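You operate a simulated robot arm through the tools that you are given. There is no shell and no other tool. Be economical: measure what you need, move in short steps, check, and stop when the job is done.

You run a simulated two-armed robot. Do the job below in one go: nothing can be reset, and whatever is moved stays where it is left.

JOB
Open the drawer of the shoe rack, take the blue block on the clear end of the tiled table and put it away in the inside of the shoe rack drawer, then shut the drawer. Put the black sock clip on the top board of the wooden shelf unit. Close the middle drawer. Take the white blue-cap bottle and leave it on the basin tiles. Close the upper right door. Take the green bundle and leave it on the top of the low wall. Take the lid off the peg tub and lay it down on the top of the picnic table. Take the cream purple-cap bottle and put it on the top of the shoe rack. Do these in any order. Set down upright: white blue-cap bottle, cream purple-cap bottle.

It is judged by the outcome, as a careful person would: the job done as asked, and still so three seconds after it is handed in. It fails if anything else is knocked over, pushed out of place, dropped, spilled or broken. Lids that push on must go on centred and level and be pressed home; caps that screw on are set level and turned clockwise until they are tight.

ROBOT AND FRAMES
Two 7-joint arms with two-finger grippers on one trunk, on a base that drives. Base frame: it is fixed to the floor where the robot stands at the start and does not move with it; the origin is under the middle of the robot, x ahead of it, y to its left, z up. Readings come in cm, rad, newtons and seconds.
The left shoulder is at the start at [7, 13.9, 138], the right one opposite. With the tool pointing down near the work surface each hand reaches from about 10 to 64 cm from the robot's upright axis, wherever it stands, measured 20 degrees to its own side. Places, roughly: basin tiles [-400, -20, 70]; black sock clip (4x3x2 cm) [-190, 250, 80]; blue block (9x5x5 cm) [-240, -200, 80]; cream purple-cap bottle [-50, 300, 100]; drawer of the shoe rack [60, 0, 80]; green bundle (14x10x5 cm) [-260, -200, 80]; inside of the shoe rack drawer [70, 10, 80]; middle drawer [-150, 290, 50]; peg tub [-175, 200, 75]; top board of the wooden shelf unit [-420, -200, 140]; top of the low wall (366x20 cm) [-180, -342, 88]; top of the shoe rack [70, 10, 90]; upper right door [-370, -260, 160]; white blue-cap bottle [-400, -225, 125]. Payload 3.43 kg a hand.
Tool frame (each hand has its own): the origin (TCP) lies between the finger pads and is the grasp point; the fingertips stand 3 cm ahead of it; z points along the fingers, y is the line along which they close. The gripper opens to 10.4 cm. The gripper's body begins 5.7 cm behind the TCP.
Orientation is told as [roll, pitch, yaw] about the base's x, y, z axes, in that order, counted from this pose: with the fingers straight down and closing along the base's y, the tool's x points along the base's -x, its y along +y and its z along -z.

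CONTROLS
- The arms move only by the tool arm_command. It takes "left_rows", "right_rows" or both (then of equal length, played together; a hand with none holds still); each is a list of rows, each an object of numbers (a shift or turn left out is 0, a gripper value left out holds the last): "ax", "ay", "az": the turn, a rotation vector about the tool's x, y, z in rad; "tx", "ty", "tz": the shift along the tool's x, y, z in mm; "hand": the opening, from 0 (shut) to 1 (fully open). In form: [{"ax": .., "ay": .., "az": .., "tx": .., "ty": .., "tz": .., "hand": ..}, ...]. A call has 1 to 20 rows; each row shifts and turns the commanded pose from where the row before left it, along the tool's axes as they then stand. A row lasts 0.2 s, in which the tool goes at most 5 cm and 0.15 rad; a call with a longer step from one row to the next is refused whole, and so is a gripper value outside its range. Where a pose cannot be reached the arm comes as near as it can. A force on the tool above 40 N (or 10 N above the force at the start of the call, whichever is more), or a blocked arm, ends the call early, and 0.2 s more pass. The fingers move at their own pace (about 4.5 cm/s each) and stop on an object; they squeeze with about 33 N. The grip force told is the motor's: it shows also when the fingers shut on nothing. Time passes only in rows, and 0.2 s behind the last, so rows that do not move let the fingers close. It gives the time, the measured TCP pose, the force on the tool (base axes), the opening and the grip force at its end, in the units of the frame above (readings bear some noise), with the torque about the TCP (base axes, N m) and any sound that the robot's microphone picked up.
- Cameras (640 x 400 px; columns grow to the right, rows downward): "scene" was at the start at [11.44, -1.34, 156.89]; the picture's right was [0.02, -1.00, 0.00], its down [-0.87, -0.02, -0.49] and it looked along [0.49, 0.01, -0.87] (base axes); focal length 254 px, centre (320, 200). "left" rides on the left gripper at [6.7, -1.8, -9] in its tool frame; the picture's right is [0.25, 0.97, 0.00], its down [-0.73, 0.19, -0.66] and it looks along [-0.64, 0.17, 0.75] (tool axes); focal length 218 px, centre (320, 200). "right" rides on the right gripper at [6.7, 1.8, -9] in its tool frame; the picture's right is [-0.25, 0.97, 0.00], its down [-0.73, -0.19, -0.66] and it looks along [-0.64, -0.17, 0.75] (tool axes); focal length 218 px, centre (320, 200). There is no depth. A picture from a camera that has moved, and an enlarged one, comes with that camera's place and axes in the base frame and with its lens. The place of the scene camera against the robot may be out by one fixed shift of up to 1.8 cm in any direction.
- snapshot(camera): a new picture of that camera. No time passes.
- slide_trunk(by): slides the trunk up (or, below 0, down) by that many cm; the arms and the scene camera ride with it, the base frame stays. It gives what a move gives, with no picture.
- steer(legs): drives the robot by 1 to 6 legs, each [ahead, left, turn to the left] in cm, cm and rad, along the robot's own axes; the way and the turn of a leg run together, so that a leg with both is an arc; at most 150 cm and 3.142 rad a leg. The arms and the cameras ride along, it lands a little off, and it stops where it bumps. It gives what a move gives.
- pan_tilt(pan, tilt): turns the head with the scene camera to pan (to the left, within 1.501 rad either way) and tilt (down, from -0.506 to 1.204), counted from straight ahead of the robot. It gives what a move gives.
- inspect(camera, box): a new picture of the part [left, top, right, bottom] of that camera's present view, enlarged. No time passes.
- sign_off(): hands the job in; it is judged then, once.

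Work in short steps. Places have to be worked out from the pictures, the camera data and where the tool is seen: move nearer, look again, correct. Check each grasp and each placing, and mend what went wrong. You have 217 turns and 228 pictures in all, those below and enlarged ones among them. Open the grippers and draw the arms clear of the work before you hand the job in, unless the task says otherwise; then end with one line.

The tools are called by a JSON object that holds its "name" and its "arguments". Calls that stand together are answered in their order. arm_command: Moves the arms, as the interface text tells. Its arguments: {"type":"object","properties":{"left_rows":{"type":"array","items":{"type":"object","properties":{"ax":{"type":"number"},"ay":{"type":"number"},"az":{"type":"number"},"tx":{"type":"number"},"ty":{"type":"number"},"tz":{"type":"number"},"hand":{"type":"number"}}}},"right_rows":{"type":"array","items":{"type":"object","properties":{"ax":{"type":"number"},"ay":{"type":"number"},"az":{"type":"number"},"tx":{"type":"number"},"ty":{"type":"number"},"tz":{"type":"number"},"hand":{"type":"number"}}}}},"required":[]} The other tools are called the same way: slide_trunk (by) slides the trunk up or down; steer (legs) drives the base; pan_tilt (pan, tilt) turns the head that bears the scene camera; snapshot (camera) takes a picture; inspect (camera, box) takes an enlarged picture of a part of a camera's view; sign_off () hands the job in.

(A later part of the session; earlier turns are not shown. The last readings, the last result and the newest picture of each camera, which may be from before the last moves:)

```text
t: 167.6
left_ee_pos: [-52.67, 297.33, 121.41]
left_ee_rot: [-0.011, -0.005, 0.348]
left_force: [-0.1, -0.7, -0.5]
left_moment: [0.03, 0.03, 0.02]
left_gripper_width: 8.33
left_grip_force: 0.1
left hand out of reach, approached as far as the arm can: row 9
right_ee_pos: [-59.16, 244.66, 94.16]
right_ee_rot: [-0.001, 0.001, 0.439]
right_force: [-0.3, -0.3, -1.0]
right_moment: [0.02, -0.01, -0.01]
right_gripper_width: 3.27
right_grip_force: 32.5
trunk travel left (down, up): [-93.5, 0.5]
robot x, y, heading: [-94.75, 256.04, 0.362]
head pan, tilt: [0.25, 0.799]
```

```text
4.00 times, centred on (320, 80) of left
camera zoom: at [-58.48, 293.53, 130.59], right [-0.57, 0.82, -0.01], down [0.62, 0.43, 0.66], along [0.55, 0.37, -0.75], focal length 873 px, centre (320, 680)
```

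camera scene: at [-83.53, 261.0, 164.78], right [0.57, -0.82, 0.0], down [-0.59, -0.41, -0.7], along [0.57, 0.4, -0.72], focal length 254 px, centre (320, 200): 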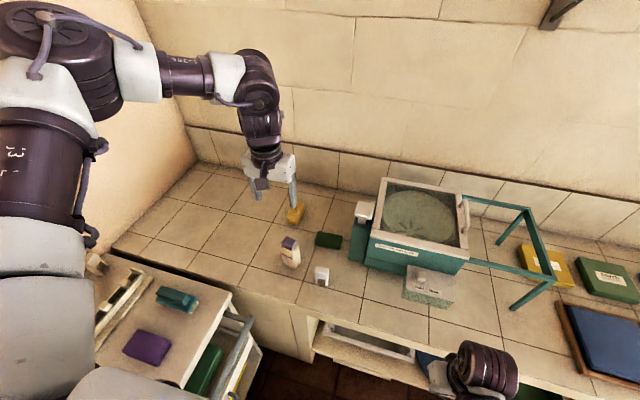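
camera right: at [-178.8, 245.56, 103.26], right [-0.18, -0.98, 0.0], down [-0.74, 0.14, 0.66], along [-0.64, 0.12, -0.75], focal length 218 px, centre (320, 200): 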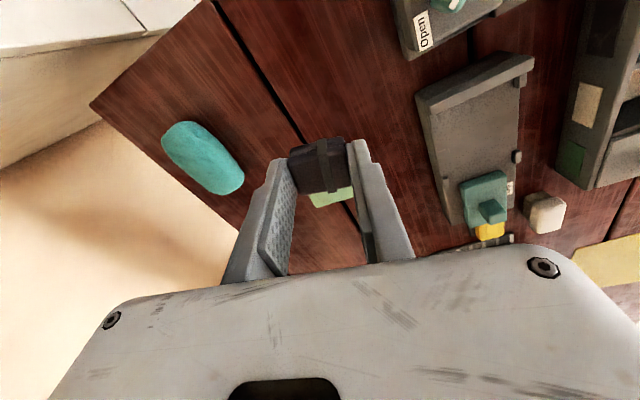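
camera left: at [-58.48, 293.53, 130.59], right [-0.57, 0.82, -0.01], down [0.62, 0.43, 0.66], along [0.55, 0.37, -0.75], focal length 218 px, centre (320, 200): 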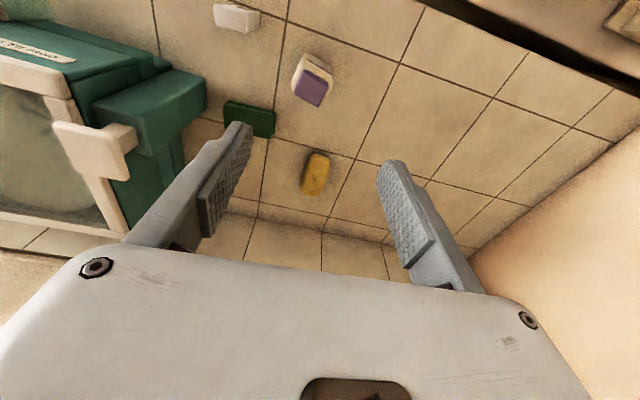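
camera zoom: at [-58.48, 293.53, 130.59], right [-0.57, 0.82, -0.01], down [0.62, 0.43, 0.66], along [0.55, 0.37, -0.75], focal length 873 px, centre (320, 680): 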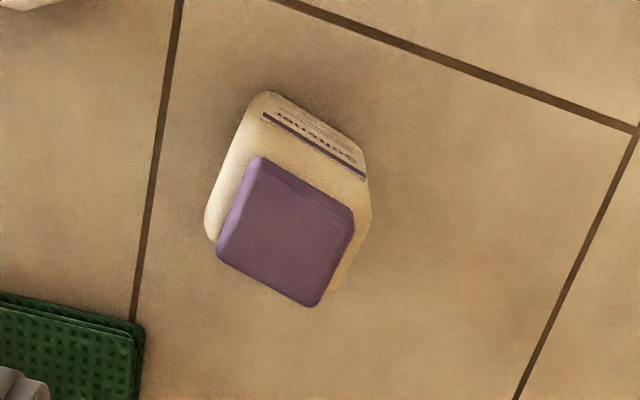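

Bottle's wide edge is along azimuth ~95°. Turn by 0.25, centre, and descend around the bottle.

{"name": "arm_command", "arguments": {"left_rows": [{"az": 0.125}, {"az": 0.125}, {"tx": -9, "ty": -4}, {"tz": 30}, {"tz": 30}, {"tz": 30}, {"tz": 30}, {"tz": 20}]}}

{"name": "snapshot", "arguments": {"camera": "left"}}

```text
t: 169.4
left_ee_pos: [-57.88, 299.25, 111.73]
left_ee_rot: [-0.009, -0.009, 0.096]
left_force: [-0.1, 0.1, -0.3]
left_moment: [0.01, -0.05, 0.0]
left_gripper_width: 8.3
left_grip_force: 0.0
left hand out of reach, approached as far as the arm can: row 3, 4, 5, 6, 7, 8
right_ee_pos: [-59.35, 244.69, 94.1]
right_ee_rot: [-0.002, 0.002, 0.438]
right_force: [-0.1, -0.1, -0.2]
right_moment: [0.0, -0.03, 0.05]
right_gripper_width: 3.27
right_grip_force: 32.9
trunk travel left (down, up): [-93.5, 0.5]
robot x, y, heading: [-94.6, 255.95, 0.353]
head pan, tilt: [0.25, 0.799]
```

```text
143 pictures are left
camera left: at [-64.37, 297.07, 120.74], right [-0.35, 0.94, -0.01], down [0.7, 0.26, 0.66], along [0.62, 0.22, -0.75], focal length 218 px, centre (320, 200)
```

left: 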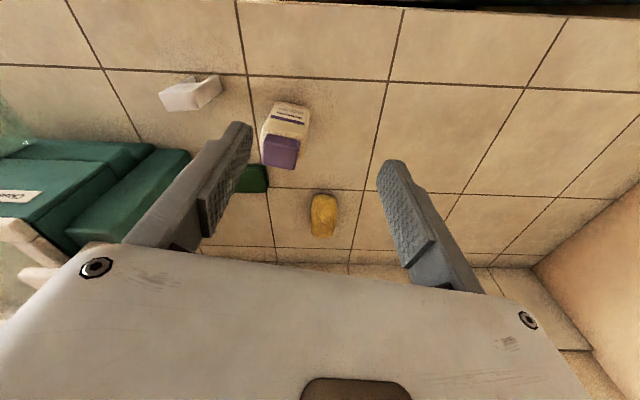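

The left arm can reach only ~30 cm below its shoulder in this pose, so I retract the right hand more and lower the trunk 18 cm.

{"name": "arm_command", "arguments": {"right_rows": [{"tx": 25}, {"tx": 25}, {"tx": 25}, {"tx": 20}], "left_rows": [{"tz": -20}, {"tz": -20}, {"tz": -20}, {}]}}

{"name": "slide_trunk", "arguments": {"by": -18}}

{"name": "snapshot", "arguments": {"camera": "left"}}

{"name": "snapshot", "arguments": {"camera": "scene"}}

```text
t: 170.4
left_ee_pos: [-57.84, 299.17, 117.77]
left_ee_rot: [-0.009, -0.007, 0.098]
left_force: [-0.5, -0.1, 0.6]
left_moment: [-0.01, -0.03, 0.0]
left_gripper_width: 8.31
left_grip_force: 0.0
right_ee_pos: [-68.03, 240.52, 94.21]
right_ee_rot: [-0.003, 0.001, 0.438]
right_force: [0.5, 0.3, 0.7]
right_moment: [-0.03, 0.01, 0.04]
right_gripper_width: 3.28
right_grip_force: 32.7
trunk travel left (down, up): [-93.5, 0.5]
robot x, y, heading: [-94.41, 255.92, 0.353]
head pan, tilt: [0.25, 0.799]
```

```text
t: 172.4
left_ee_pos: [-57.88, 299.34, 99.73]
left_ee_rot: [-0.004, -0.007, 0.098]
left_force: [-0.4, 0.0, -0.5]
left_moment: [-0.02, 0.01, 0.0]
left_gripper_width: 8.32
left_grip_force: 0.0
right_ee_pos: [-67.84, 240.57, 76.11]
right_ee_rot: [0.0, 0.003, 0.439]
right_force: [0.5, -0.1, -1.1]
right_moment: [-0.01, 0.02, -0.02]
right_gripper_width: 3.25
right_grip_force: 33.3
trunk travel left (down, up): [-75.5, 18.5]
robot x, y, heading: [-95.12, 256.2, 0.349]
head pan, tilt: [0.25, 0.799]
```

```text
142 pictures are left
camera left: at [-64.37, 297.07, 108.84], right [-0.34, 0.94, -0.01], down [0.7, 0.26, 0.66], along [0.62, 0.22, -0.75], focal length 218 px, centre (320, 200)
```

left: 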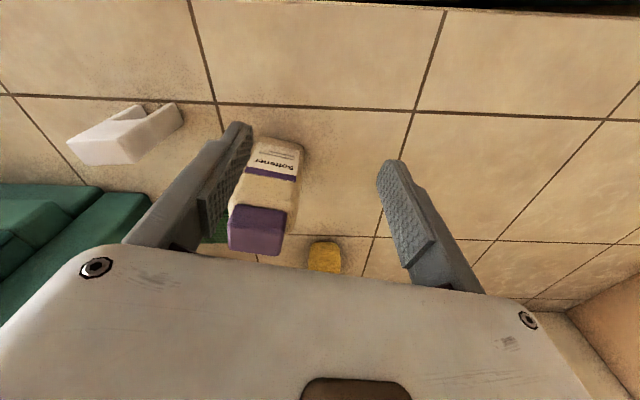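

```text
141 pictures are left
camera scene: at [-83.63, 260.94, 146.79], right [0.57, -0.82, 0.0], down [-0.59, -0.41, -0.7], along [0.57, 0.4, -0.72], focal length 254 px, centre (320, 200)
```

scene: 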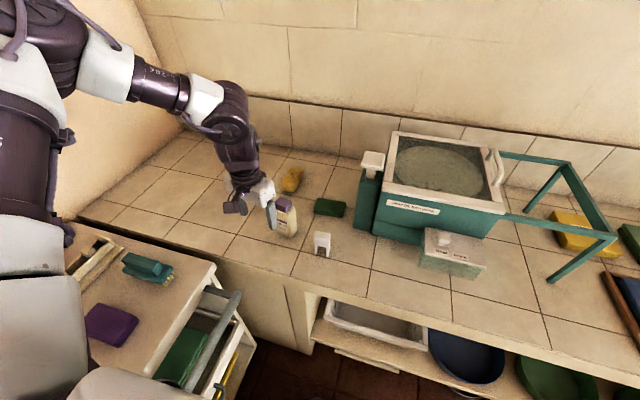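

Now the hand is near bottle height but 6 cm short of it. Slide sideways to line up, then forward so the fingers straddle the bottle, then down 4 cm.

{"name": "arm_command", "arguments": {"left_rows": [{"ty": -16, "tz": -10}, {"ty": -16}, {}]}}

{"name": "snapshot", "arguments": {"camera": "left"}}

```text
t: 173.2
left_ee_pos: [-57.51, 296.15, 100.79]
left_ee_rot: [-0.006, -0.006, 0.095]
left_force: [1.2, 0.6, 0.1]
left_moment: [0.05, 0.03, -0.01]
left_gripper_width: 8.3
left_grip_force: 0.1
right_ee_pos: [-68.01, 240.66, 76.12]
right_ee_rot: [-0.001, 0.001, 0.44]
right_force: [0.0, 0.7, -1.8]
right_moment: [0.01, -0.01, 0.01]
right_gripper_width: 3.29
right_grip_force: 33.3
trunk travel left (down, up): [-75.5, 18.5]
robot x, y, heading: [-94.94, 255.87, 0.359]
head pan, tilt: [0.25, 0.799]
```

```text
140 pictures are left
camera left: at [-64.04, 293.93, 109.89], right [-0.35, 0.94, -0.01], down [0.7, 0.26, 0.66], along [0.62, 0.22, -0.75], focal length 218 px, centre (320, 200)
```

left: 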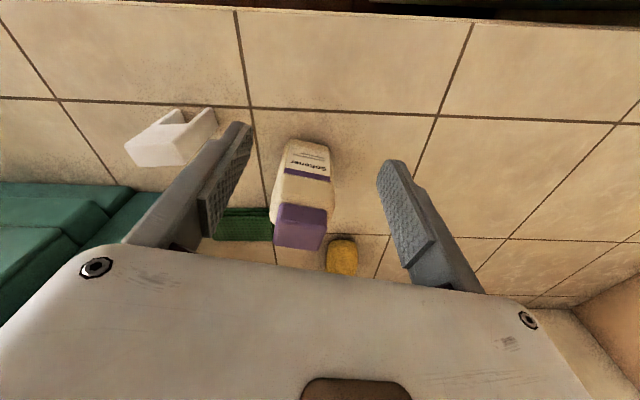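

Aligned; move forward 60 mm, then down 45 mm.

{"name": "arm_command", "arguments": {"left_rows": [{"tx": -20}, {"tx": -20}, {"tx": -18}, {"tz": 15}, {"tz": 15}, {"tz": 15}]}}

{"name": "snapshot", "arguments": {"camera": "left"}}

```text
t: 174.6
left_ee_pos: [-55.0, 298.05, 97.85]
left_ee_rot: [-0.006, -0.008, 0.096]
left_force: [0.7, 0.4, -0.2]
left_moment: [0.03, 0.03, -0.02]
left_gripper_width: 8.31
left_grip_force: 0.1
left hand out of reach, approached as far as the arm can: row 2, 3, 4, 5, 6
right_ee_pos: [-67.86, 240.61, 76.09]
right_ee_rot: [-0.002, 0.002, 0.436]
right_force: [-0.1, 0.2, -0.2]
right_moment: [-0.01, 0.01, 0.03]
right_gripper_width: 3.28
right_grip_force: 32.9
trunk travel left (down, up): [-75.5, 18.5]
robot x, y, heading: [-95.01, 255.9, 0.354]
head pan, tilt: [0.25, 0.799]
```

```text
139 pictures are left
camera left: at [-61.6, 295.86, 106.92], right [-0.34, 0.94, -0.01], down [0.7, 0.26, 0.66], along [0.62, 0.22, -0.75], focal length 218 px, centre (320, 200)
```

left: 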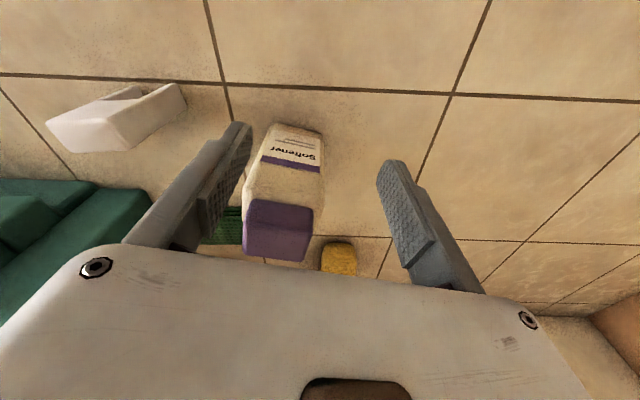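

Arm is at its reach; use the base for the last 3 cm: right 2.4, then ahead 3.

{"name": "steer", "arguments": {"legs": [[0, -2.4, 0], [3, 0, 0]]}}

{"name": "snapshot", "arguments": {"camera": "left"}}

```text
t: 175.9
left_ee_pos: [-51.66, 296.73, 98.06]
left_ee_rot: [-0.006, -0.013, 0.096]
left_force: [-0.6, -0.4, -0.5]
left_moment: [0.0, 0.0, -0.05]
left_gripper_width: 8.31
left_grip_force: 0.1
right_ee_pos: [-64.53, 239.38, 76.27]
right_ee_rot: [-0.001, -0.003, 0.436]
right_force: [-0.6, 0.1, 0.1]
right_moment: [-0.04, -0.07, 0.02]
right_gripper_width: 3.28
right_grip_force: 33.4
trunk travel left (down, up): [-75.5, 18.5]
robot x, y, heading: [-90.91, 255.15, 0.354]
head pan, tilt: [0.25, 0.799]
```

```text
138 pictures are left
camera left: at [-58.32, 294.56, 107.11], right [-0.34, 0.94, -0.01], down [0.7, 0.26, 0.66], along [0.63, 0.22, -0.75], focal length 218 px, centre (320, 200)
```

left: 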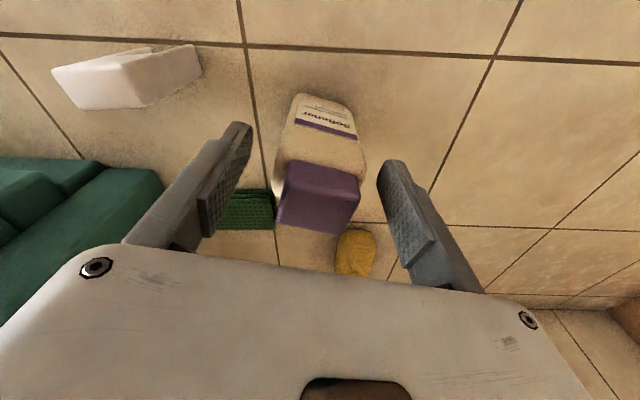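

Perfectly centred. Lower the trunk 3 cm and close the fingers.

{"name": "slide_trunk", "arguments": {"by": -3}}

{"name": "arm_command", "arguments": {"left_rows": [{"hand": 0}, {}, {}, {}, {}, {}]}}

{"name": "snapshot", "arguments": {"camera": "left"}}

```text
t: 176.6
left_ee_pos: [-51.3, 296.82, 94.76]
left_ee_rot: [-0.007, -0.007, 0.094]
left_force: [-1.0, 0.4, 0.5]
left_moment: [0.01, 0.02, 0.02]
left_gripper_width: 8.31
left_grip_force: 0.1
right_ee_pos: [-64.24, 239.45, 73.03]
right_ee_rot: [0.0, 0.004, 0.437]
right_force: [0.4, -0.4, -0.3]
right_moment: [0.02, -0.01, 0.0]
right_gripper_width: 3.26
right_grip_force: 33.1
trunk travel left (down, up): [-72.5, 21.5]
robot x, y, heading: [-90.88, 255.01, 0.359]
head pan, tilt: [0.25, 0.799]
```

```text
t: 178.0
left_ee_pos: [-51.3, 296.87, 94.89]
left_ee_rot: [-0.007, -0.006, 0.096]
left_force: [-0.3, 0.8, -0.4]
left_moment: [0.14, 0.01, 0.02]
left_gripper_width: 5.45
left_grip_force: 33.0
right_ee_pos: [-64.35, 239.32, 73.18]
right_ee_rot: [-0.002, 0.003, 0.436]
right_force: [0.0, 0.6, -0.2]
right_moment: [-0.01, 0.01, -0.04]
right_gripper_width: 3.27
right_grip_force: 33.0
trunk travel left (down, up): [-72.5, 21.5]
robot x, y, heading: [-90.97, 254.75, 0.355]
head pan, tilt: [0.25, 0.799]
```

```text
137 pictures are left
camera left: at [-57.92, 294.62, 103.94], right [-0.34, 0.94, -0.01], down [0.7, 0.26, 0.66], along [0.62, 0.22, -0.75], focal length 218 px, centre (320, 200)
```

left: 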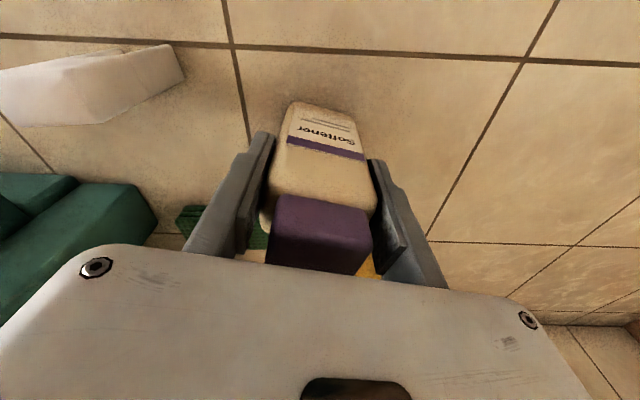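

Bottle gripped at 5.45 cm (bottom ~10.8 cm under the TCP). Raise the trunk.

{"name": "slide_trunk", "arguments": {"by": 20}}

{"name": "steer", "arguments": {"legs": [[-30, 0, 0]]}}

{"name": "snapshot", "arguments": {"camera": "left"}}

{"name": "snapshot", "arguments": {"camera": "scene"}}

```text
t: 180.2
left_ee_pos: [-51.29, 296.86, 114.91]
left_ee_rot: [-0.006, -0.008, 0.095]
left_force: [0.3, -1.0, -1.6]
left_moment: [-0.01, 0.02, -0.05]
left_gripper_width: 5.45
left_grip_force: 33.2
right_ee_pos: [-64.26, 239.36, 93.17]
right_ee_rot: [-0.001, 0.002, 0.438]
right_force: [-1.0, -0.9, -0.8]
right_moment: [-0.01, 0.0, 0.02]
right_gripper_width: 3.28
right_grip_force: 33.2
trunk travel left (down, up): [-92.5, 1.5]
robot x, y, heading: [-91.37, 254.6, 0.353]
head pan, tilt: [0.25, 0.799]
```

```text
t: 182.3
left_ee_pos: [-79.8, 286.27, 114.79]
left_ee_rot: [-0.007, -0.005, 0.097]
left_force: [-0.3, 0.8, -1.6]
left_moment: [0.02, 0.02, 0.02]
left_gripper_width: 5.45
left_grip_force: 33.2
right_ee_pos: [-92.85, 228.71, 93.1]
right_ee_rot: [0.0, 0.001, 0.437]
right_force: [1.2, 0.7, 0.0]
right_moment: [-0.02, -0.02, -0.01]
right_gripper_width: 3.26
right_grip_force: 32.3
trunk travel left (down, up): [-92.5, 1.5]
robot x, y, heading: [-120.03, 244.13, 0.355]
head pan, tilt: [0.25, 0.799]
```

```text
136 pictures are left
camera left: at [-86.37, 284.07, 123.84], right [-0.34, 0.94, -0.01], down [0.7, 0.26, 0.66], along [0.62, 0.22, -0.75], focal length 218 px, centre (320, 200)
```

left: 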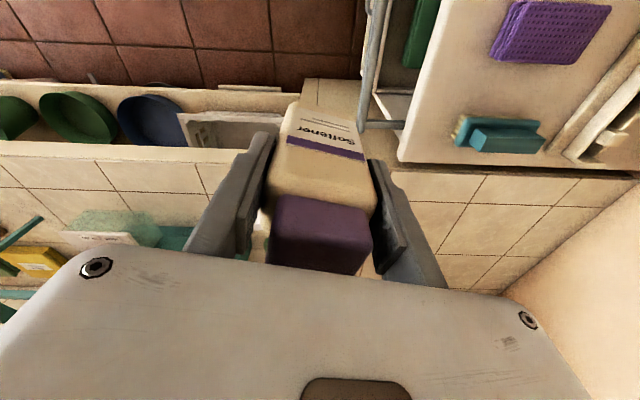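

```text
135 pictures are left
camera scene: at [-108.34, 249.22, 163.75], right [0.57, -0.82, 0.0], down [-0.59, -0.41, -0.7], along [0.57, 0.4, -0.72], focal length 254 px, centre (320, 200)
```

scene: 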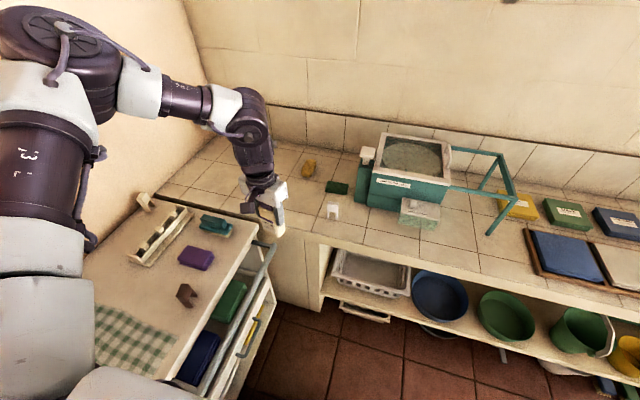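

Bottle is secure. I turn to face -y and drive back along the earlier corridor toward the shoe rack.

{"name": "steer", "arguments": {"legs": [[0, 0, -1.93], [62, 15, 0], [62, 15, 0], [35, 43, 0], [75, 0, 0]]}}

{"name": "snapshot", "arguments": {"camera": "scene"}}

```text
t: 200.1
left_ee_pos: [-23.84, -41.33, 114.98]
left_ee_rot: [-0.007, -0.01, -1.83]
left_force: [0.3, 0.2, -1.8]
left_moment: [0.0, -0.01, 0.02]
left_gripper_width: 5.44
left_grip_force: 32.9
right_ee_pos: [-73.28, -9.37, 93.21]
right_ee_rot: [-0.002, 0.002, -1.489]
right_force: [-0.9, 0.0, -0.6]
right_moment: [-0.03, -0.01, 0.01]
right_gripper_width: 3.27
right_grip_force: 33.6
trunk travel left (down, up): [-92.5, 1.5]
robot x, y, heading: [-49.38, 10.46, -1.568]
head pan, tilt: [0.25, 0.799]
```

```text
134 pictures are left
camera scene: at [-47.54, -3.82, 163.8], right [-0.97, -0.25, 0.0], down [-0.18, 0.69, -0.7], along [0.17, -0.68, -0.72], focal length 254 px, centre (320, 200)
```

scene: 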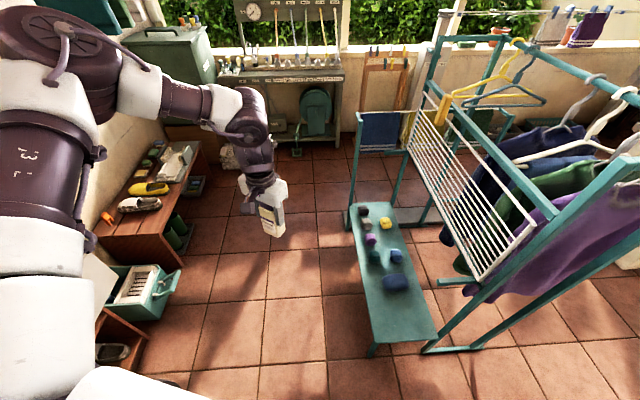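

Turn left to face the rack and look.

{"name": "steer", "arguments": {"legs": [[0, 0, 1.9], [0, -45, 0]]}}

{"name": "pan_tilt", "arguments": {"pan": 0.2, "tilt": 0.8}}

{"name": "snapshot", "arguments": {"camera": "scene"}}

```text
t: 207.4
left_ee_pos: [6.12, 10.76, 114.76]
left_ee_rot: [-0.009, -0.011, 0.103]
left_force: [0.6, 0.5, -1.9]
left_moment: [0.0, 0.02, 0.01]
left_gripper_width: 5.44
left_grip_force: 33.3
right_ee_pos: [-6.46, -46.88, 93.06]
right_ee_rot: [-0.002, 0.001, 0.443]
right_force: [0.0, 0.5, 0.3]
right_moment: [0.0, 0.01, -0.04]
right_gripper_width: 3.26
right_grip_force: 32.6
trunk travel left (down, up): [-92.5, 1.5]
robot x, y, heading: [-33.57, -31.76, 0.359]
head pan, tilt: [0.25, 0.799]
```

```text
t: 208.1
left_ee_pos: [6.04, 10.65, 114.84]
left_ee_rot: [-0.008, -0.006, 0.104]
left_force: [-0.2, 0.7, -1.8]
left_moment: [0.02, 0.0, -0.03]
left_gripper_width: 5.45
left_grip_force: 32.9
right_ee_pos: [-6.4, -47.1, 93.08]
right_ee_rot: [-0.003, 0.002, 0.443]
right_force: [-0.6, -0.4, -0.3]
right_moment: [0.02, 0.0, 0.0]
right_gripper_width: 3.3
right_grip_force: 33.2
trunk travel left (down, up): [-92.5, 1.5]
robot x, y, heading: [-33.69, -31.28, 0.363]
head pan, tilt: [0.201, 0.799]
```

```text
133 pictures are left
camera scene: at [-22.05, -26.98, 163.78], right [0.53, -0.85, 0.0], down [-0.61, -0.38, -0.7], along [0.59, 0.37, -0.72], focal length 254 px, centre (320, 200)
```

scene: 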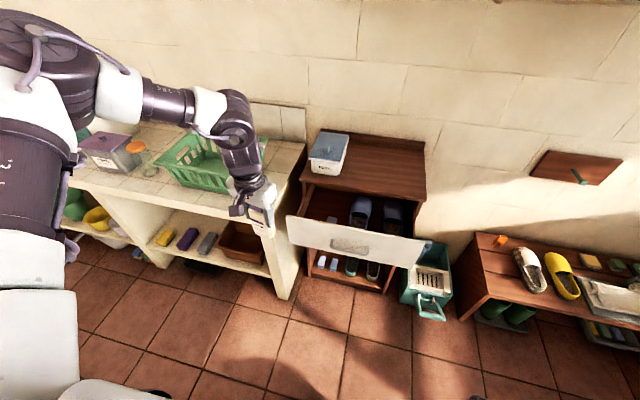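

Rack top front edge centre at about [54, -0.3, 90]. I pull the left hand slightly inward/forward first to gain reach.

{"name": "arm_command", "arguments": {"left_rows": [{"ty": -20}, {"ty": -20}, {"ty": -20}, {"tx": -15}, {"tx": -15}, {"tx": -15}]}}

```text
t: 209.5
left_ee_pos: [6.52, 7.75, 117.67]
left_ee_rot: [-0.009, -0.012, 0.102]
left_force: [0.3, 0.0, -1.2]
left_moment: [0.02, 0.05, -0.04]
left_gripper_width: 5.45
left_grip_force: 33.1
left hand out of reach, approached as far as the arm can: row 1, 2, 3, 4, 5, 6
right_ee_pos: [-6.49, -46.88, 93.16]
right_ee_rot: [0.0, 0.001, 0.443]
right_force: [-0.6, -0.7, -0.7]
right_moment: [0.01, 0.01, 0.01]
right_gripper_width: 3.29
right_grip_force: 32.8
trunk travel left (down, up): [-92.5, 1.5]
robot x, y, heading: [-33.37, -31.68, 0.363]
head pan, tilt: [0.201, 0.799]
```

{"name": "arm_command", "arguments": {"left_rows": [{"az": -0.13}, {"az": -0.13}, {"tx": -15}, {"tx": -15}, {"tx": -15}, {"ty": -20}]}}

```text
t: 210.9
left_ee_pos: [7.63, 8.89, 119.23]
left_ee_rot: [-0.011, -0.01, 0.364]
left_force: [0.7, -0.1, -2.2]
left_moment: [0.01, 0.03, -0.01]
left_gripper_width: 5.42
left_grip_force: 33.1
left hand out of reach, approached as far as the arm can: row 3, 4, 5, 6
right_ee_pos: [-6.43, -47.1, 93.1]
right_ee_rot: [0.001, 0.003, 0.444]
right_force: [0.0, -0.6, -0.6]
right_moment: [0.03, 0.02, 0.0]
right_gripper_width: 3.26
right_grip_force: 32.9
trunk travel left (down, up): [-92.5, 1.5]
robot x, y, heading: [-33.31, -31.73, 0.36]
head pan, tilt: [0.201, 0.799]
```

I position the base so the bottle comes over the rack top's front part, approaching cautiously past the open drawer.

{"name": "steer", "arguments": {"legs": [[0, -32, 0], [38, 0, 0]]}}

{"name": "pan_tilt", "arguments": {"pan": 0.3, "tilt": 1.0}}

{"name": "snapshot", "arguments": {"camera": "scene"}}

```text
t: 215.0
left_ee_pos: [54.46, -7.83, 119.33]
left_ee_rot: [-0.013, -0.011, 0.369]
left_force: [-0.4, -0.4, -1.3]
left_moment: [-0.02, -0.01, -0.01]
left_gripper_width: 5.46
left_grip_force: 33.0
right_ee_pos: [40.45, -63.94, 93.1]
right_ee_rot: [0.0, 0.0, 0.448]
right_force: [0.4, 0.6, -0.3]
right_moment: [-0.03, 0.01, 0.01]
right_gripper_width: 3.28
right_grip_force: 33.0
trunk travel left (down, up): [-92.5, 1.5]
robot x, y, heading: [13.76, -48.46, 0.368]
head pan, tilt: [0.201, 0.799]
```

```text
t: 215.8
left_ee_pos: [54.62, -7.77, 119.19]
left_ee_rot: [-0.014, -0.007, 0.369]
left_force: [-0.1, 0.3, -1.5]
left_moment: [-0.01, 0.02, 0.02]
left_gripper_width: 5.45
left_grip_force: 33.4
right_ee_pos: [40.59, -63.84, 93.07]
right_ee_rot: [-0.001, 0.0, 0.449]
right_force: [1.0, -0.2, 0.0]
right_moment: [0.0, 0.01, 0.01]
right_gripper_width: 3.25
right_grip_force: 32.9
trunk travel left (down, up): [-92.5, 1.5]
robot x, y, heading: [13.57, -48.55, 0.367]
head pan, tilt: [0.3, 1.0]
```

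```text
132 pictures are left
camera scene: at [23.67, -44.05, 162.27], right [0.62, -0.79, 0.0], down [-0.66, -0.52, -0.54], along [0.42, 0.33, -0.84], focal length 254 px, centre (320, 200)
```

scene: 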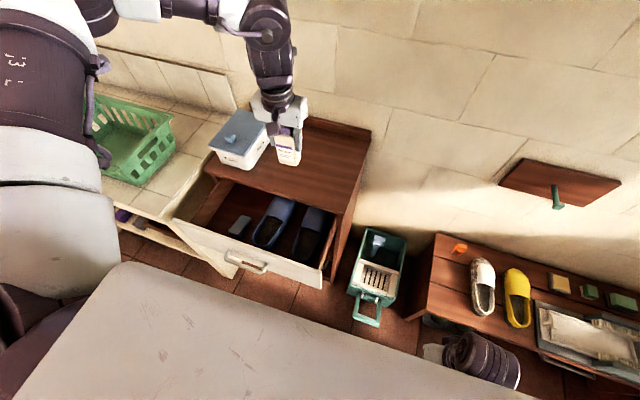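

Drawer clearance is fine. Drive 7 cm more so the bottle is over the top board.

{"name": "steer", "arguments": {"legs": [[7.5, 0, 0]]}}

{"name": "snapshot", "arguments": {"camera": "scene"}}

{"name": "snapshot", "arguments": {"camera": "left"}}

```text
t: 216.8
left_ee_pos: [60.9, -5.48, 119.62]
left_ee_rot: [-0.011, -0.013, 0.368]
left_force: [0.3, -0.1, -1.1]
left_moment: [0.03, 0.03, 0.01]
left_gripper_width: 5.42
left_grip_force: 33.0
right_ee_pos: [47.05, -61.6, 93.31]
right_ee_rot: [0.0, -0.004, 0.449]
right_force: [-0.1, -0.6, -0.2]
right_moment: [0.02, -0.07, -0.02]
right_gripper_width: 3.25
right_grip_force: 33.0
trunk travel left (down, up): [-92.5, 1.5]
robot x, y, heading: [20.83, -46.39, 0.361]
head pan, tilt: [0.3, 1.0]
```

```text
131 pictures are left
camera scene: at [29.72, -41.82, 162.35], right [0.62, -0.79, 0.0], down [-0.66, -0.52, -0.55], along [0.43, 0.34, -0.84], focal length 254 px, centre (320, 200)
```

scene: 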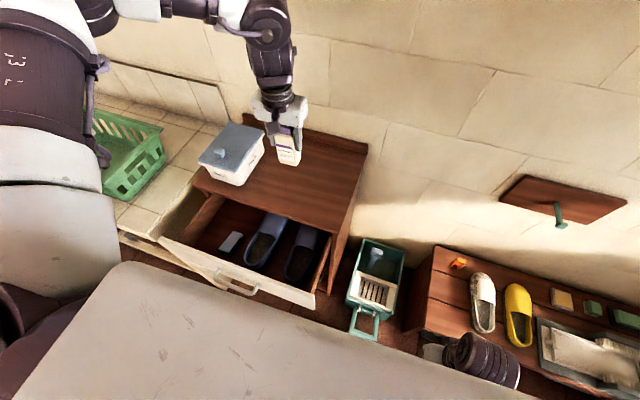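

```text
130 pictures are left
camera left: at [55.12, -9.35, 128.6], right [-0.58, 0.81, -0.01], down [0.6, 0.44, 0.67], along [0.55, 0.38, -0.75], focal length 218 px, centre (320, 200)
```

left: 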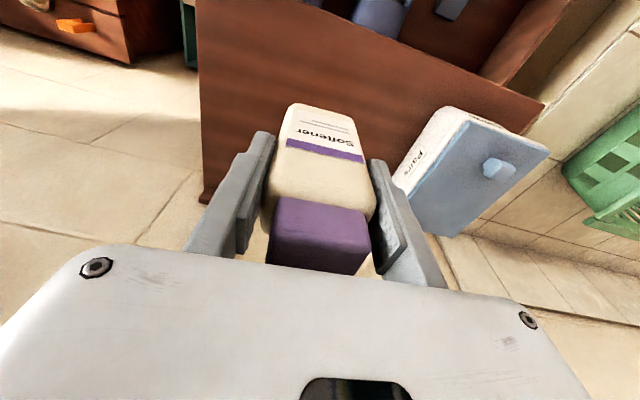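

Bottle is above the board with ~8 cm to the front edge. Lower by the trunk 16 cm, then in small steps.

{"name": "slide_trunk", "arguments": {"by": -16}}

{"name": "snapshot", "arguments": {"camera": "left"}}

{"name": "snapshot", "arguments": {"camera": "scene"}}

```text
t: 218.6
left_ee_pos: [61.65, -5.28, 103.09]
left_ee_rot: [-0.013, -0.008, 0.369]
left_force: [0.3, 0.2, -2.0]
left_moment: [0.0, 0.04, 0.01]
left_gripper_width: 5.44
left_grip_force: 32.8
right_ee_pos: [47.42, -61.32, 77.17]
right_ee_rot: [0.001, 0.004, 0.448]
right_force: [-0.4, -0.4, 0.1]
right_moment: [0.0, -0.02, -0.02]
right_gripper_width: 3.29
right_grip_force: 33.0
trunk travel left (down, up): [-76.5, 17.5]
robot x, y, heading: [20.55, -46.21, 0.365]
head pan, tilt: [0.3, 1.0]
```

```text
129 pictures are left
camera left: at [55.78, -9.05, 112.31], right [-0.58, 0.81, -0.01], down [0.6, 0.45, 0.66], along [0.54, 0.38, -0.75], focal length 218 px, centre (320, 200)
```

left: 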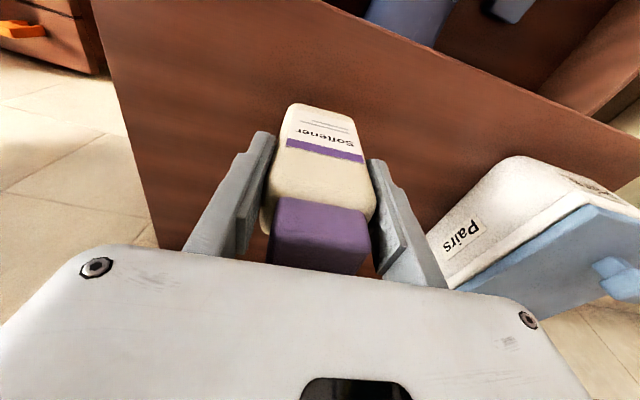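

```text
128 pictures are left
camera scene: at [30.57, -41.44, 146.28], right [0.62, -0.79, 0.0], down [-0.66, -0.52, -0.54], along [0.42, 0.33, -0.84], focal length 254 px, centre (320, 200)
```

scene: 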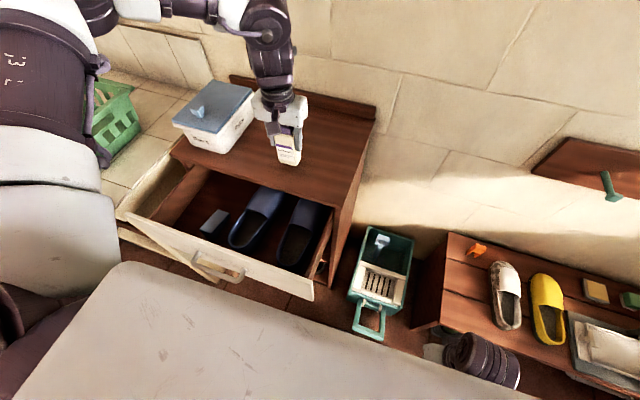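

{"name": "slide_trunk", "arguments": {"by": -1.5}}

{"name": "slide_trunk", "arguments": {"by": -0.7}}

{"name": "inspect", "arguments": {"camera": "scene", "box": [200, 60, 400, 200]}}

```text
t: 219.3
left_ee_pos: [61.55, -5.12, 101.73]
left_ee_rot: [-0.013, -0.009, 0.368]
left_force: [-0.1, 0.0, -1.9]
left_moment: [0.0, 0.01, -0.04]
left_gripper_width: 5.44
left_grip_force: 33.2
right_ee_pos: [47.52, -61.45, 75.68]
right_ee_rot: [0.001, 0.003, 0.449]
right_force: [-0.6, -0.3, 0.7]
right_moment: [0.03, -0.02, 0.02]
right_gripper_width: 3.28
right_grip_force: 32.6
trunk travel left (down, up): [-75.0, 19.0]
robot x, y, heading: [20.8, -46.17, 0.365]
head pan, tilt: [0.3, 1.0]
```

```text
t: 219.8
left_ee_pos: [61.61, -5.2, 100.95]
left_ee_rot: [-0.01, -0.008, 0.368]
left_force: [0.6, 0.2, -1.6]
left_moment: [0.0, -0.02, -0.03]
left_gripper_width: 5.43
left_grip_force: 32.6
right_ee_pos: [47.56, -61.35, 74.93]
right_ee_rot: [-0.001, 0.004, 0.45]
right_force: [0.0, 0.2, -0.8]
right_moment: [0.0, -0.01, -0.03]
right_gripper_width: 3.28
right_grip_force: 32.9
trunk travel left (down, up): [-74.3, 19.7]
robot x, y, heading: [20.64, -45.76, 0.37]
head pan, tilt: [0.3, 1.0]
```

```text
2.86 times, centred on (300, 130) of scene
camera zoom: at [30.58, -41.41, 144.07], right [0.62, -0.79, 0.0], down [-0.66, -0.52, -0.54], along [0.42, 0.33, -0.84], focal length 726 px, centre (377, 400)
```

zoom: 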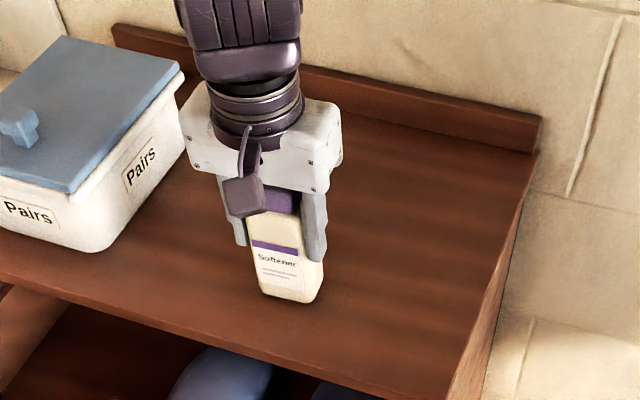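

Close to the surface; continue in 4 mm steps with force check.

{"name": "slide_trunk", "arguments": {"by": -0.5}}

{"name": "slide_trunk", "arguments": {"by": -0.4}}

{"name": "slide_trunk", "arguments": {"by": -0.4}}

```text
t: 220.4
left_ee_pos: [61.44, -5.2, 100.89]
left_ee_rot: [-0.01, -0.013, 0.368]
left_force: [-0.9, 3.4, 24.9]
left_moment: [0.85, 0.61, -0.05]
left_gripper_width: 5.43
left_grip_force: 32.9
right_ee_pos: [47.36, -61.39, 74.34]
right_ee_rot: [0.001, 0.001, 0.449]
right_force: [-0.4, 0.1, -0.4]
right_moment: [0.02, 0.02, 0.01]
right_gripper_width: 3.29
right_grip_force: 32.6
trunk travel left (down, up): [-73.8, 20.2]
robot x, y, heading: [20.75, -45.97, 0.368]
head pan, tilt: [0.3, 1.0]
```

```text
t: 220.9
left_ee_pos: [61.37, -5.29, 100.53]
left_ee_rot: [-0.01, -0.018, 0.369]
left_force: [1.5, 4.5, 34.8]
left_moment: [1.27, 0.29, -0.01]
left_gripper_width: 5.46
left_grip_force: 33.3
right_ee_pos: [47.39, -61.48, 74.19]
right_ee_rot: [0.0, 0.0, 0.448]
right_force: [0.1, 0.2, 0.3]
right_moment: [0.03, -0.02, 0.0]
right_gripper_width: 3.27
right_grip_force: 33.1
trunk travel left (down, up): [-73.4, 20.6]
robot x, y, heading: [20.4, -46.05, 0.371]
head pan, tilt: [0.3, 1.0]
```

```text
t: 221.4
left_ee_pos: [61.33, -5.5, 100.07]
left_ee_rot: [-0.012, -0.014, 0.367]
left_force: [-0.1, 1.7, 34.4]
left_moment: [1.11, 0.34, 0.02]
left_gripper_width: 5.48
left_grip_force: 32.6
right_ee_pos: [47.34, -61.48, 73.65]
right_ee_rot: [-0.001, 0.0, 0.448]
right_force: [0.5, -0.8, 0.0]
right_moment: [-0.01, -0.02, -0.02]
right_gripper_width: 3.27
right_grip_force: 33.7
trunk travel left (down, up): [-73.0, 21.0]
robot x, y, heading: [20.55, -46.63, 0.363]
head pan, tilt: [0.3, 1.0]
```

Bottle is standing on the board. Ease up 6 mm, then release.

{"name": "slide_trunk", "arguments": {"by": 0.5}}

{"name": "arm_command", "arguments": {"left_rows": [{"hand": 0.6}, {"hand": 0.85}, {}, {}, {}]}}

{"name": "slide_trunk", "arguments": {"by": 15}}

{"name": "snapshot", "arguments": {"camera": "left"}}

{"name": "inspect", "arguments": {"camera": "scene", "box": [200, 60, 400, 200]}}

```text
t: 222.0
left_ee_pos: [61.31, -5.27, 100.11]
left_ee_rot: [-0.01, -0.003, 0.365]
left_force: [0.2, -1.1, 2.1]
left_moment: [0.0, -0.08, -0.04]
left_gripper_width: 5.45
left_grip_force: 33.1
right_ee_pos: [47.46, -61.32, 74.03]
right_ee_rot: [0.0, 0.0, 0.449]
right_force: [0.3, -0.2, 0.2]
right_moment: [-0.01, 0.0, -0.02]
right_gripper_width: 3.27
right_grip_force: 32.8
trunk travel left (down, up): [-73.5, 20.5]
robot x, y, heading: [20.5, -45.97, 0.366]
head pan, tilt: [0.3, 1.0]
```

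```text
t: 223.2
left_ee_pos: [61.53, -5.17, 100.18]
left_ee_rot: [-0.012, -0.009, 0.368]
left_force: [-0.4, 0.4, 0.0]
left_moment: [0.01, 0.01, 0.0]
left_gripper_width: 8.82
left_grip_force: 0.1
right_ee_pos: [47.59, -61.34, 74.14]
right_ee_rot: [-0.001, 0.003, 0.448]
right_force: [-0.4, 0.3, -0.1]
right_moment: [0.04, 0.01, 0.0]
right_gripper_width: 3.26
right_grip_force: 32.7
trunk travel left (down, up): [-73.5, 20.5]
robot x, y, heading: [20.33, -46.54, 0.366]
head pan, tilt: [0.3, 1.0]
```

```text
t: 224.9
left_ee_pos: [61.45, -5.18, 115.19]
left_ee_rot: [-0.011, -0.009, 0.368]
left_force: [0.6, -0.2, 0.2]
left_moment: [-0.01, 0.0, 0.02]
left_gripper_width: 8.84
left_grip_force: 0.0
right_ee_pos: [47.45, -61.3, 89.18]
right_ee_rot: [0.0, 0.002, 0.45]
right_force: [-0.2, 0.5, 0.0]
right_moment: [0.01, 0.0, 0.01]
right_gripper_width: 3.25
right_grip_force: 32.8
trunk travel left (down, up): [-88.5, 5.5]
robot x, y, heading: [20.52, -46.0, 0.367]
head pan, tilt: [0.3, 1.0]
```

```text
126 pictures are left
camera left: at [55.77, -9.04, 124.3], right [-0.58, 0.81, -0.01], down [0.6, 0.45, 0.66], along [0.54, 0.38, -0.75], focal length 218 px, centre (320, 200)
```

left: 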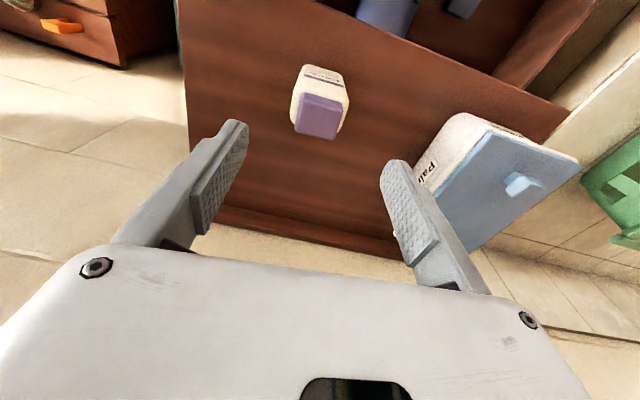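

```text
2.86 times, centred on (300, 130) of scene
camera zoom: at [30.56, -41.43, 158.27], right [0.62, -0.79, 0.0], down [-0.66, -0.52, -0.54], along [0.42, 0.33, -0.84], focal length 726 px, centre (377, 400)
```

zoom: 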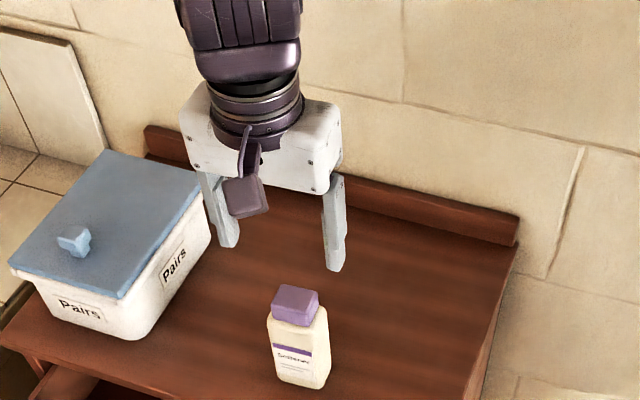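

Cream bottle stands upright on the rack. Back off and travel north around the clothes rail, then west.

{"name": "steer", "arguments": {"legs": [[-35, 0, 0], [0, 0, 1.2], [90, 36, 0], [50, 0, 0], [0, 0, 1.57]]}}

{"name": "pan_tilt", "arguments": {"pan": 0.3, "tilt": 0.5}}

{"name": "snapshot", "arguments": {"camera": "scene"}}

```text
t: 241.2
left_ee_pos: [-98.2, 58.34, 115.26]
left_ee_rot: [-0.011, -0.008, -3.132]
left_force: [-0.7, -0.2, 0.6]
left_moment: [0.02, -0.01, 0.0]
left_gripper_width: 8.82
left_grip_force: 0.0
right_ee_pos: [-65.35, 105.87, 89.03]
right_ee_rot: [0.001, 0.004, -3.053]
right_force: [0.4, 0.2, 0.5]
right_moment: [-0.05, -0.04, -0.05]
right_gripper_width: 3.27
right_grip_force: 33.1
trunk travel left (down, up): [-88.5, 5.5]
robot x, y, heading: [-45.62, 82.48, -3.136]
head pan, tilt: [0.3, 1.0]
```

```text
t: 242.2
left_ee_pos: [-98.16, 58.16, 115.34]
left_ee_rot: [-0.014, -0.01, -3.132]
left_force: [-0.3, -0.3, 0.0]
left_moment: [-0.01, 0.04, 0.0]
left_gripper_width: 8.85
left_grip_force: 0.0
right_ee_pos: [-65.21, 105.9, 89.16]
right_ee_rot: [0.001, 0.003, -3.053]
right_force: [0.4, 0.0, 0.1]
right_moment: [-0.01, 0.02, 0.04]
right_gripper_width: 3.27
right_grip_force: 33.7
trunk travel left (down, up): [-88.5, 5.5]
robot x, y, heading: [-45.84, 82.14, -3.136]
head pan, tilt: [0.3, 0.499]
```

```text
124 pictures are left
camera scene: at [-59.32, 77.95, 162.37], right [-0.3, 0.95, 0.0], down [0.46, 0.14, -0.88], along [-0.84, -0.26, -0.48], focal length 254 px, centre (320, 200)
```

scene: 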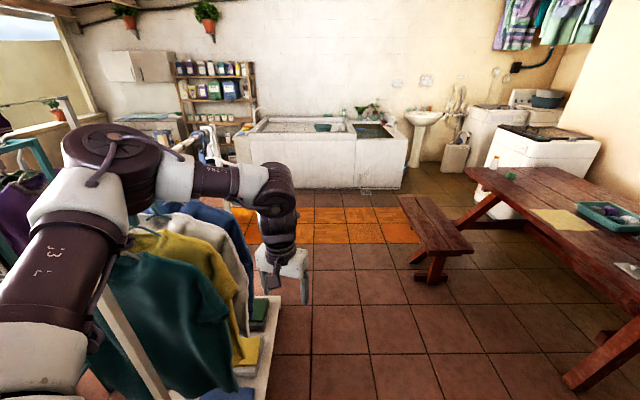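

Corridor between rail and picnic bench is clear. Drive west with a slight northward offset past the rail, then southwest.

{"name": "steer", "arguments": {"legs": [[50, -12, 0], [60, 0, 0], [100, 60, 0], [40, 50, 0]]}}

{"name": "snapshot", "arguments": {"camera": "scene"}}

{"name": "pan_tilt", "arguments": {"pan": 1.0, "tilt": 0.5}}

{"name": "snapshot", "arguments": {"camera": "scene"}}

```text
t: 256.9
left_ee_pos: [-350.18, -39.31, 115.32]
left_ee_rot: [-0.009, -0.009, -3.137]
left_force: [0.4, -0.4, 0.0]
left_moment: [0.01, 0.02, 0.02]
left_gripper_width: 8.82
left_grip_force: 0.1
right_ee_pos: [-317.26, 8.11, 89.11]
right_ee_rot: [-0.003, 0.004, -3.056]
right_force: [-1.2, 0.8, -0.7]
right_moment: [0.0, 0.01, 0.02]
right_gripper_width: 3.3
right_grip_force: 32.9
trunk travel left (down, up): [-88.5, 5.5]
robot x, y, heading: [-297.41, -16.12, -3.138]
head pan, tilt: [0.3, 0.499]
```

```text
123 pictures are left
camera scene: at [-311.33, -19.82, 162.39], right [-0.3, 0.95, 0.0], down [0.46, 0.14, -0.88], along [-0.84, -0.26, -0.48], focal length 254 px, centre (320, 200)
```

scene: 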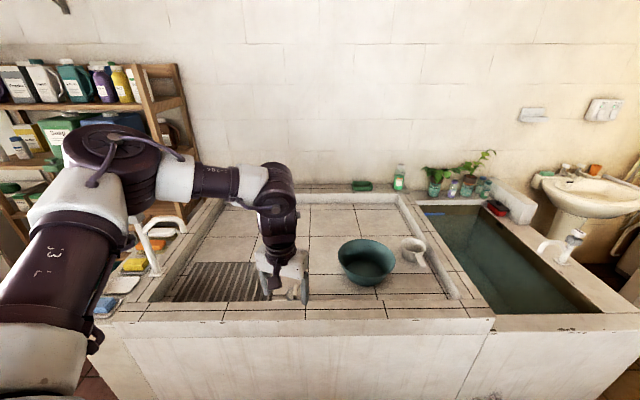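

```text
t: 258.0
left_ee_pos: [-350.28, -39.43, 115.35]
left_ee_rot: [-0.012, -0.008, -3.135]
left_force: [0.3, 0.1, 0.2]
left_moment: [0.02, 0.0, -0.02]
left_gripper_width: 8.83
left_grip_force: 0.0
right_ee_pos: [-317.2, 8.08, 89.15]
right_ee_rot: [0.0, 0.003, -3.057]
right_force: [0.2, 0.0, 0.3]
right_moment: [0.0, 0.0, 0.01]
right_gripper_width: 3.25
right_grip_force: 33.0
trunk travel left (down, up): [-88.5, 5.5]
robot x, y, heading: [-297.49, -15.74, -3.139]
head pan, tilt: [1.0, 0.499]
```

```text
122 pictures are left
camera scene: at [-307.61, -24.84, 162.39], right [-0.84, 0.54, 0.0], down [0.26, 0.4, -0.88], along [-0.47, -0.74, -0.48], focal length 254 px, centre (320, 200)
```

scene: 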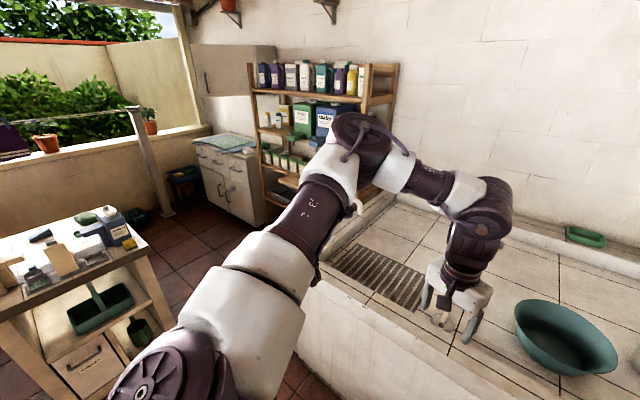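

Next, drive toward the shelf unit between basin and tiled table.

{"name": "steer", "arguments": {"legs": [[14, 90, 0], [20, 45, 0]]}}

{"name": "pan_tilt", "arguments": {"pan": 0.35, "tilt": 0.3}}

{"name": "snapshot", "arguments": {"camera": "scene"}}

```text
t: 264.1
left_ee_pos: [-368.64, -139.14, 115.42]
left_ee_rot: [-0.011, -0.011, 3.081]
left_force: [1.2, 1.3, 0.6]
left_moment: [-0.01, 0.03, -0.03]
left_gripper_width: 8.82
left_grip_force: 0.2
right_ee_pos: [-332.51, -93.99, 89.18]
right_ee_rot: [-0.001, 0.003, -3.125]
right_force: [0.4, 0.0, -0.4]
right_moment: [-0.02, 0.02, -0.01]
right_gripper_width: 3.26
right_grip_force: 33.1
trunk travel left (down, up): [-88.5, 5.5]
robot x, y, heading: [-314.69, -119.69, 3.085]
head pan, tilt: [1.0, 0.499]
stopped in leg 2: the robot was blocked; the commanded pose is now the measured one
```

```text
t: 265.2
left_ee_pos: [-368.81, -139.33, 115.32]
left_ee_rot: [-0.012, -0.009, 3.079]
left_force: [0.1, -0.1, 0.4]
left_moment: [0.05, 0.01, 0.03]
left_gripper_width: 8.86
left_grip_force: 0.0
right_ee_pos: [-332.72, -94.23, 89.11]
right_ee_rot: [-0.002, 0.004, -3.124]
right_force: [-0.9, -0.5, 0.1]
right_moment: [-0.01, -0.02, 0.02]
right_gripper_width: 3.27
right_grip_force: 33.1
trunk travel left (down, up): [-88.5, 5.5]
robot x, y, heading: [-314.76, -119.5, 3.076]
head pan, tilt: [0.351, 0.3]
```

```text
121 pictures are left
camera scene: at [-328.79, -123.07, 164.21], right [-0.28, 0.96, 0.0], down [0.28, 0.08, -0.95], along [-0.92, -0.27, -0.3], focal length 254 px, centre (320, 200)
```

scene: 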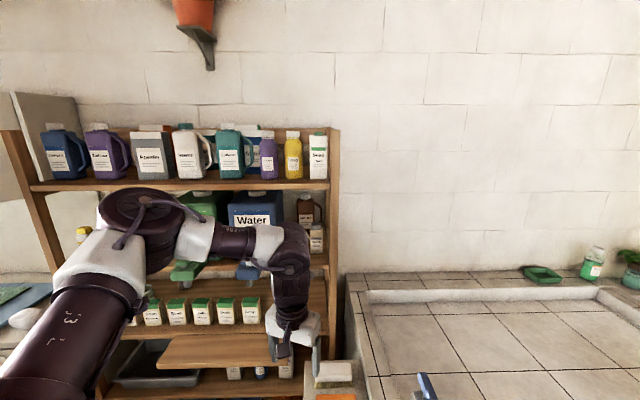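

Blocked by something at left; look there.

{"name": "pan_tilt", "arguments": {"pan": 1.4, "tilt": 0.9}}

{"name": "snapshot", "arguments": {"camera": "scene"}}

```text
t: 266.5
left_ee_pos: [-368.88, -139.27, 115.18]
left_ee_rot: [-0.013, -0.01, 3.079]
left_force: [-0.4, 0.8, -0.2]
left_moment: [-0.01, 0.03, 0.0]
left_gripper_width: 8.86
left_grip_force: 0.0
right_ee_pos: [-332.53, -94.19, 89.09]
right_ee_rot: [-0.004, 0.003, -3.123]
right_force: [0.1, -1.3, -0.3]
right_moment: [0.02, 0.01, 0.02]
right_gripper_width: 3.26
right_grip_force: 33.1
trunk travel left (down, up): [-88.5, 5.5]
robot x, y, heading: [-314.33, -118.99, 3.076]
head pan, tilt: [1.4, 0.901]
```

```text
120 pictures are left
camera scene: at [-321.5, -127.77, 159.0], right [-0.97, 0.23, 0.0], down [0.18, 0.76, -0.62], along [-0.15, -0.6, -0.78], focal length 254 px, centre (320, 200)
```

scene: 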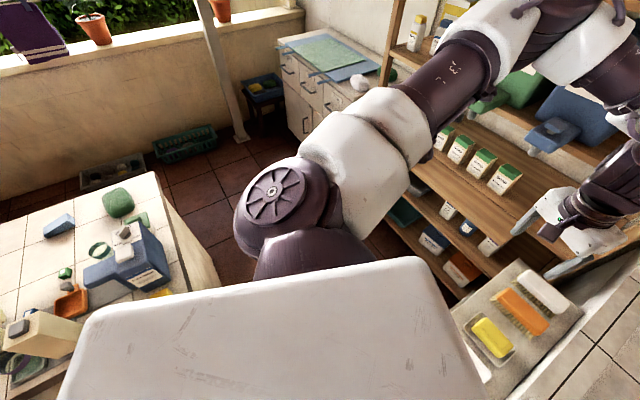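

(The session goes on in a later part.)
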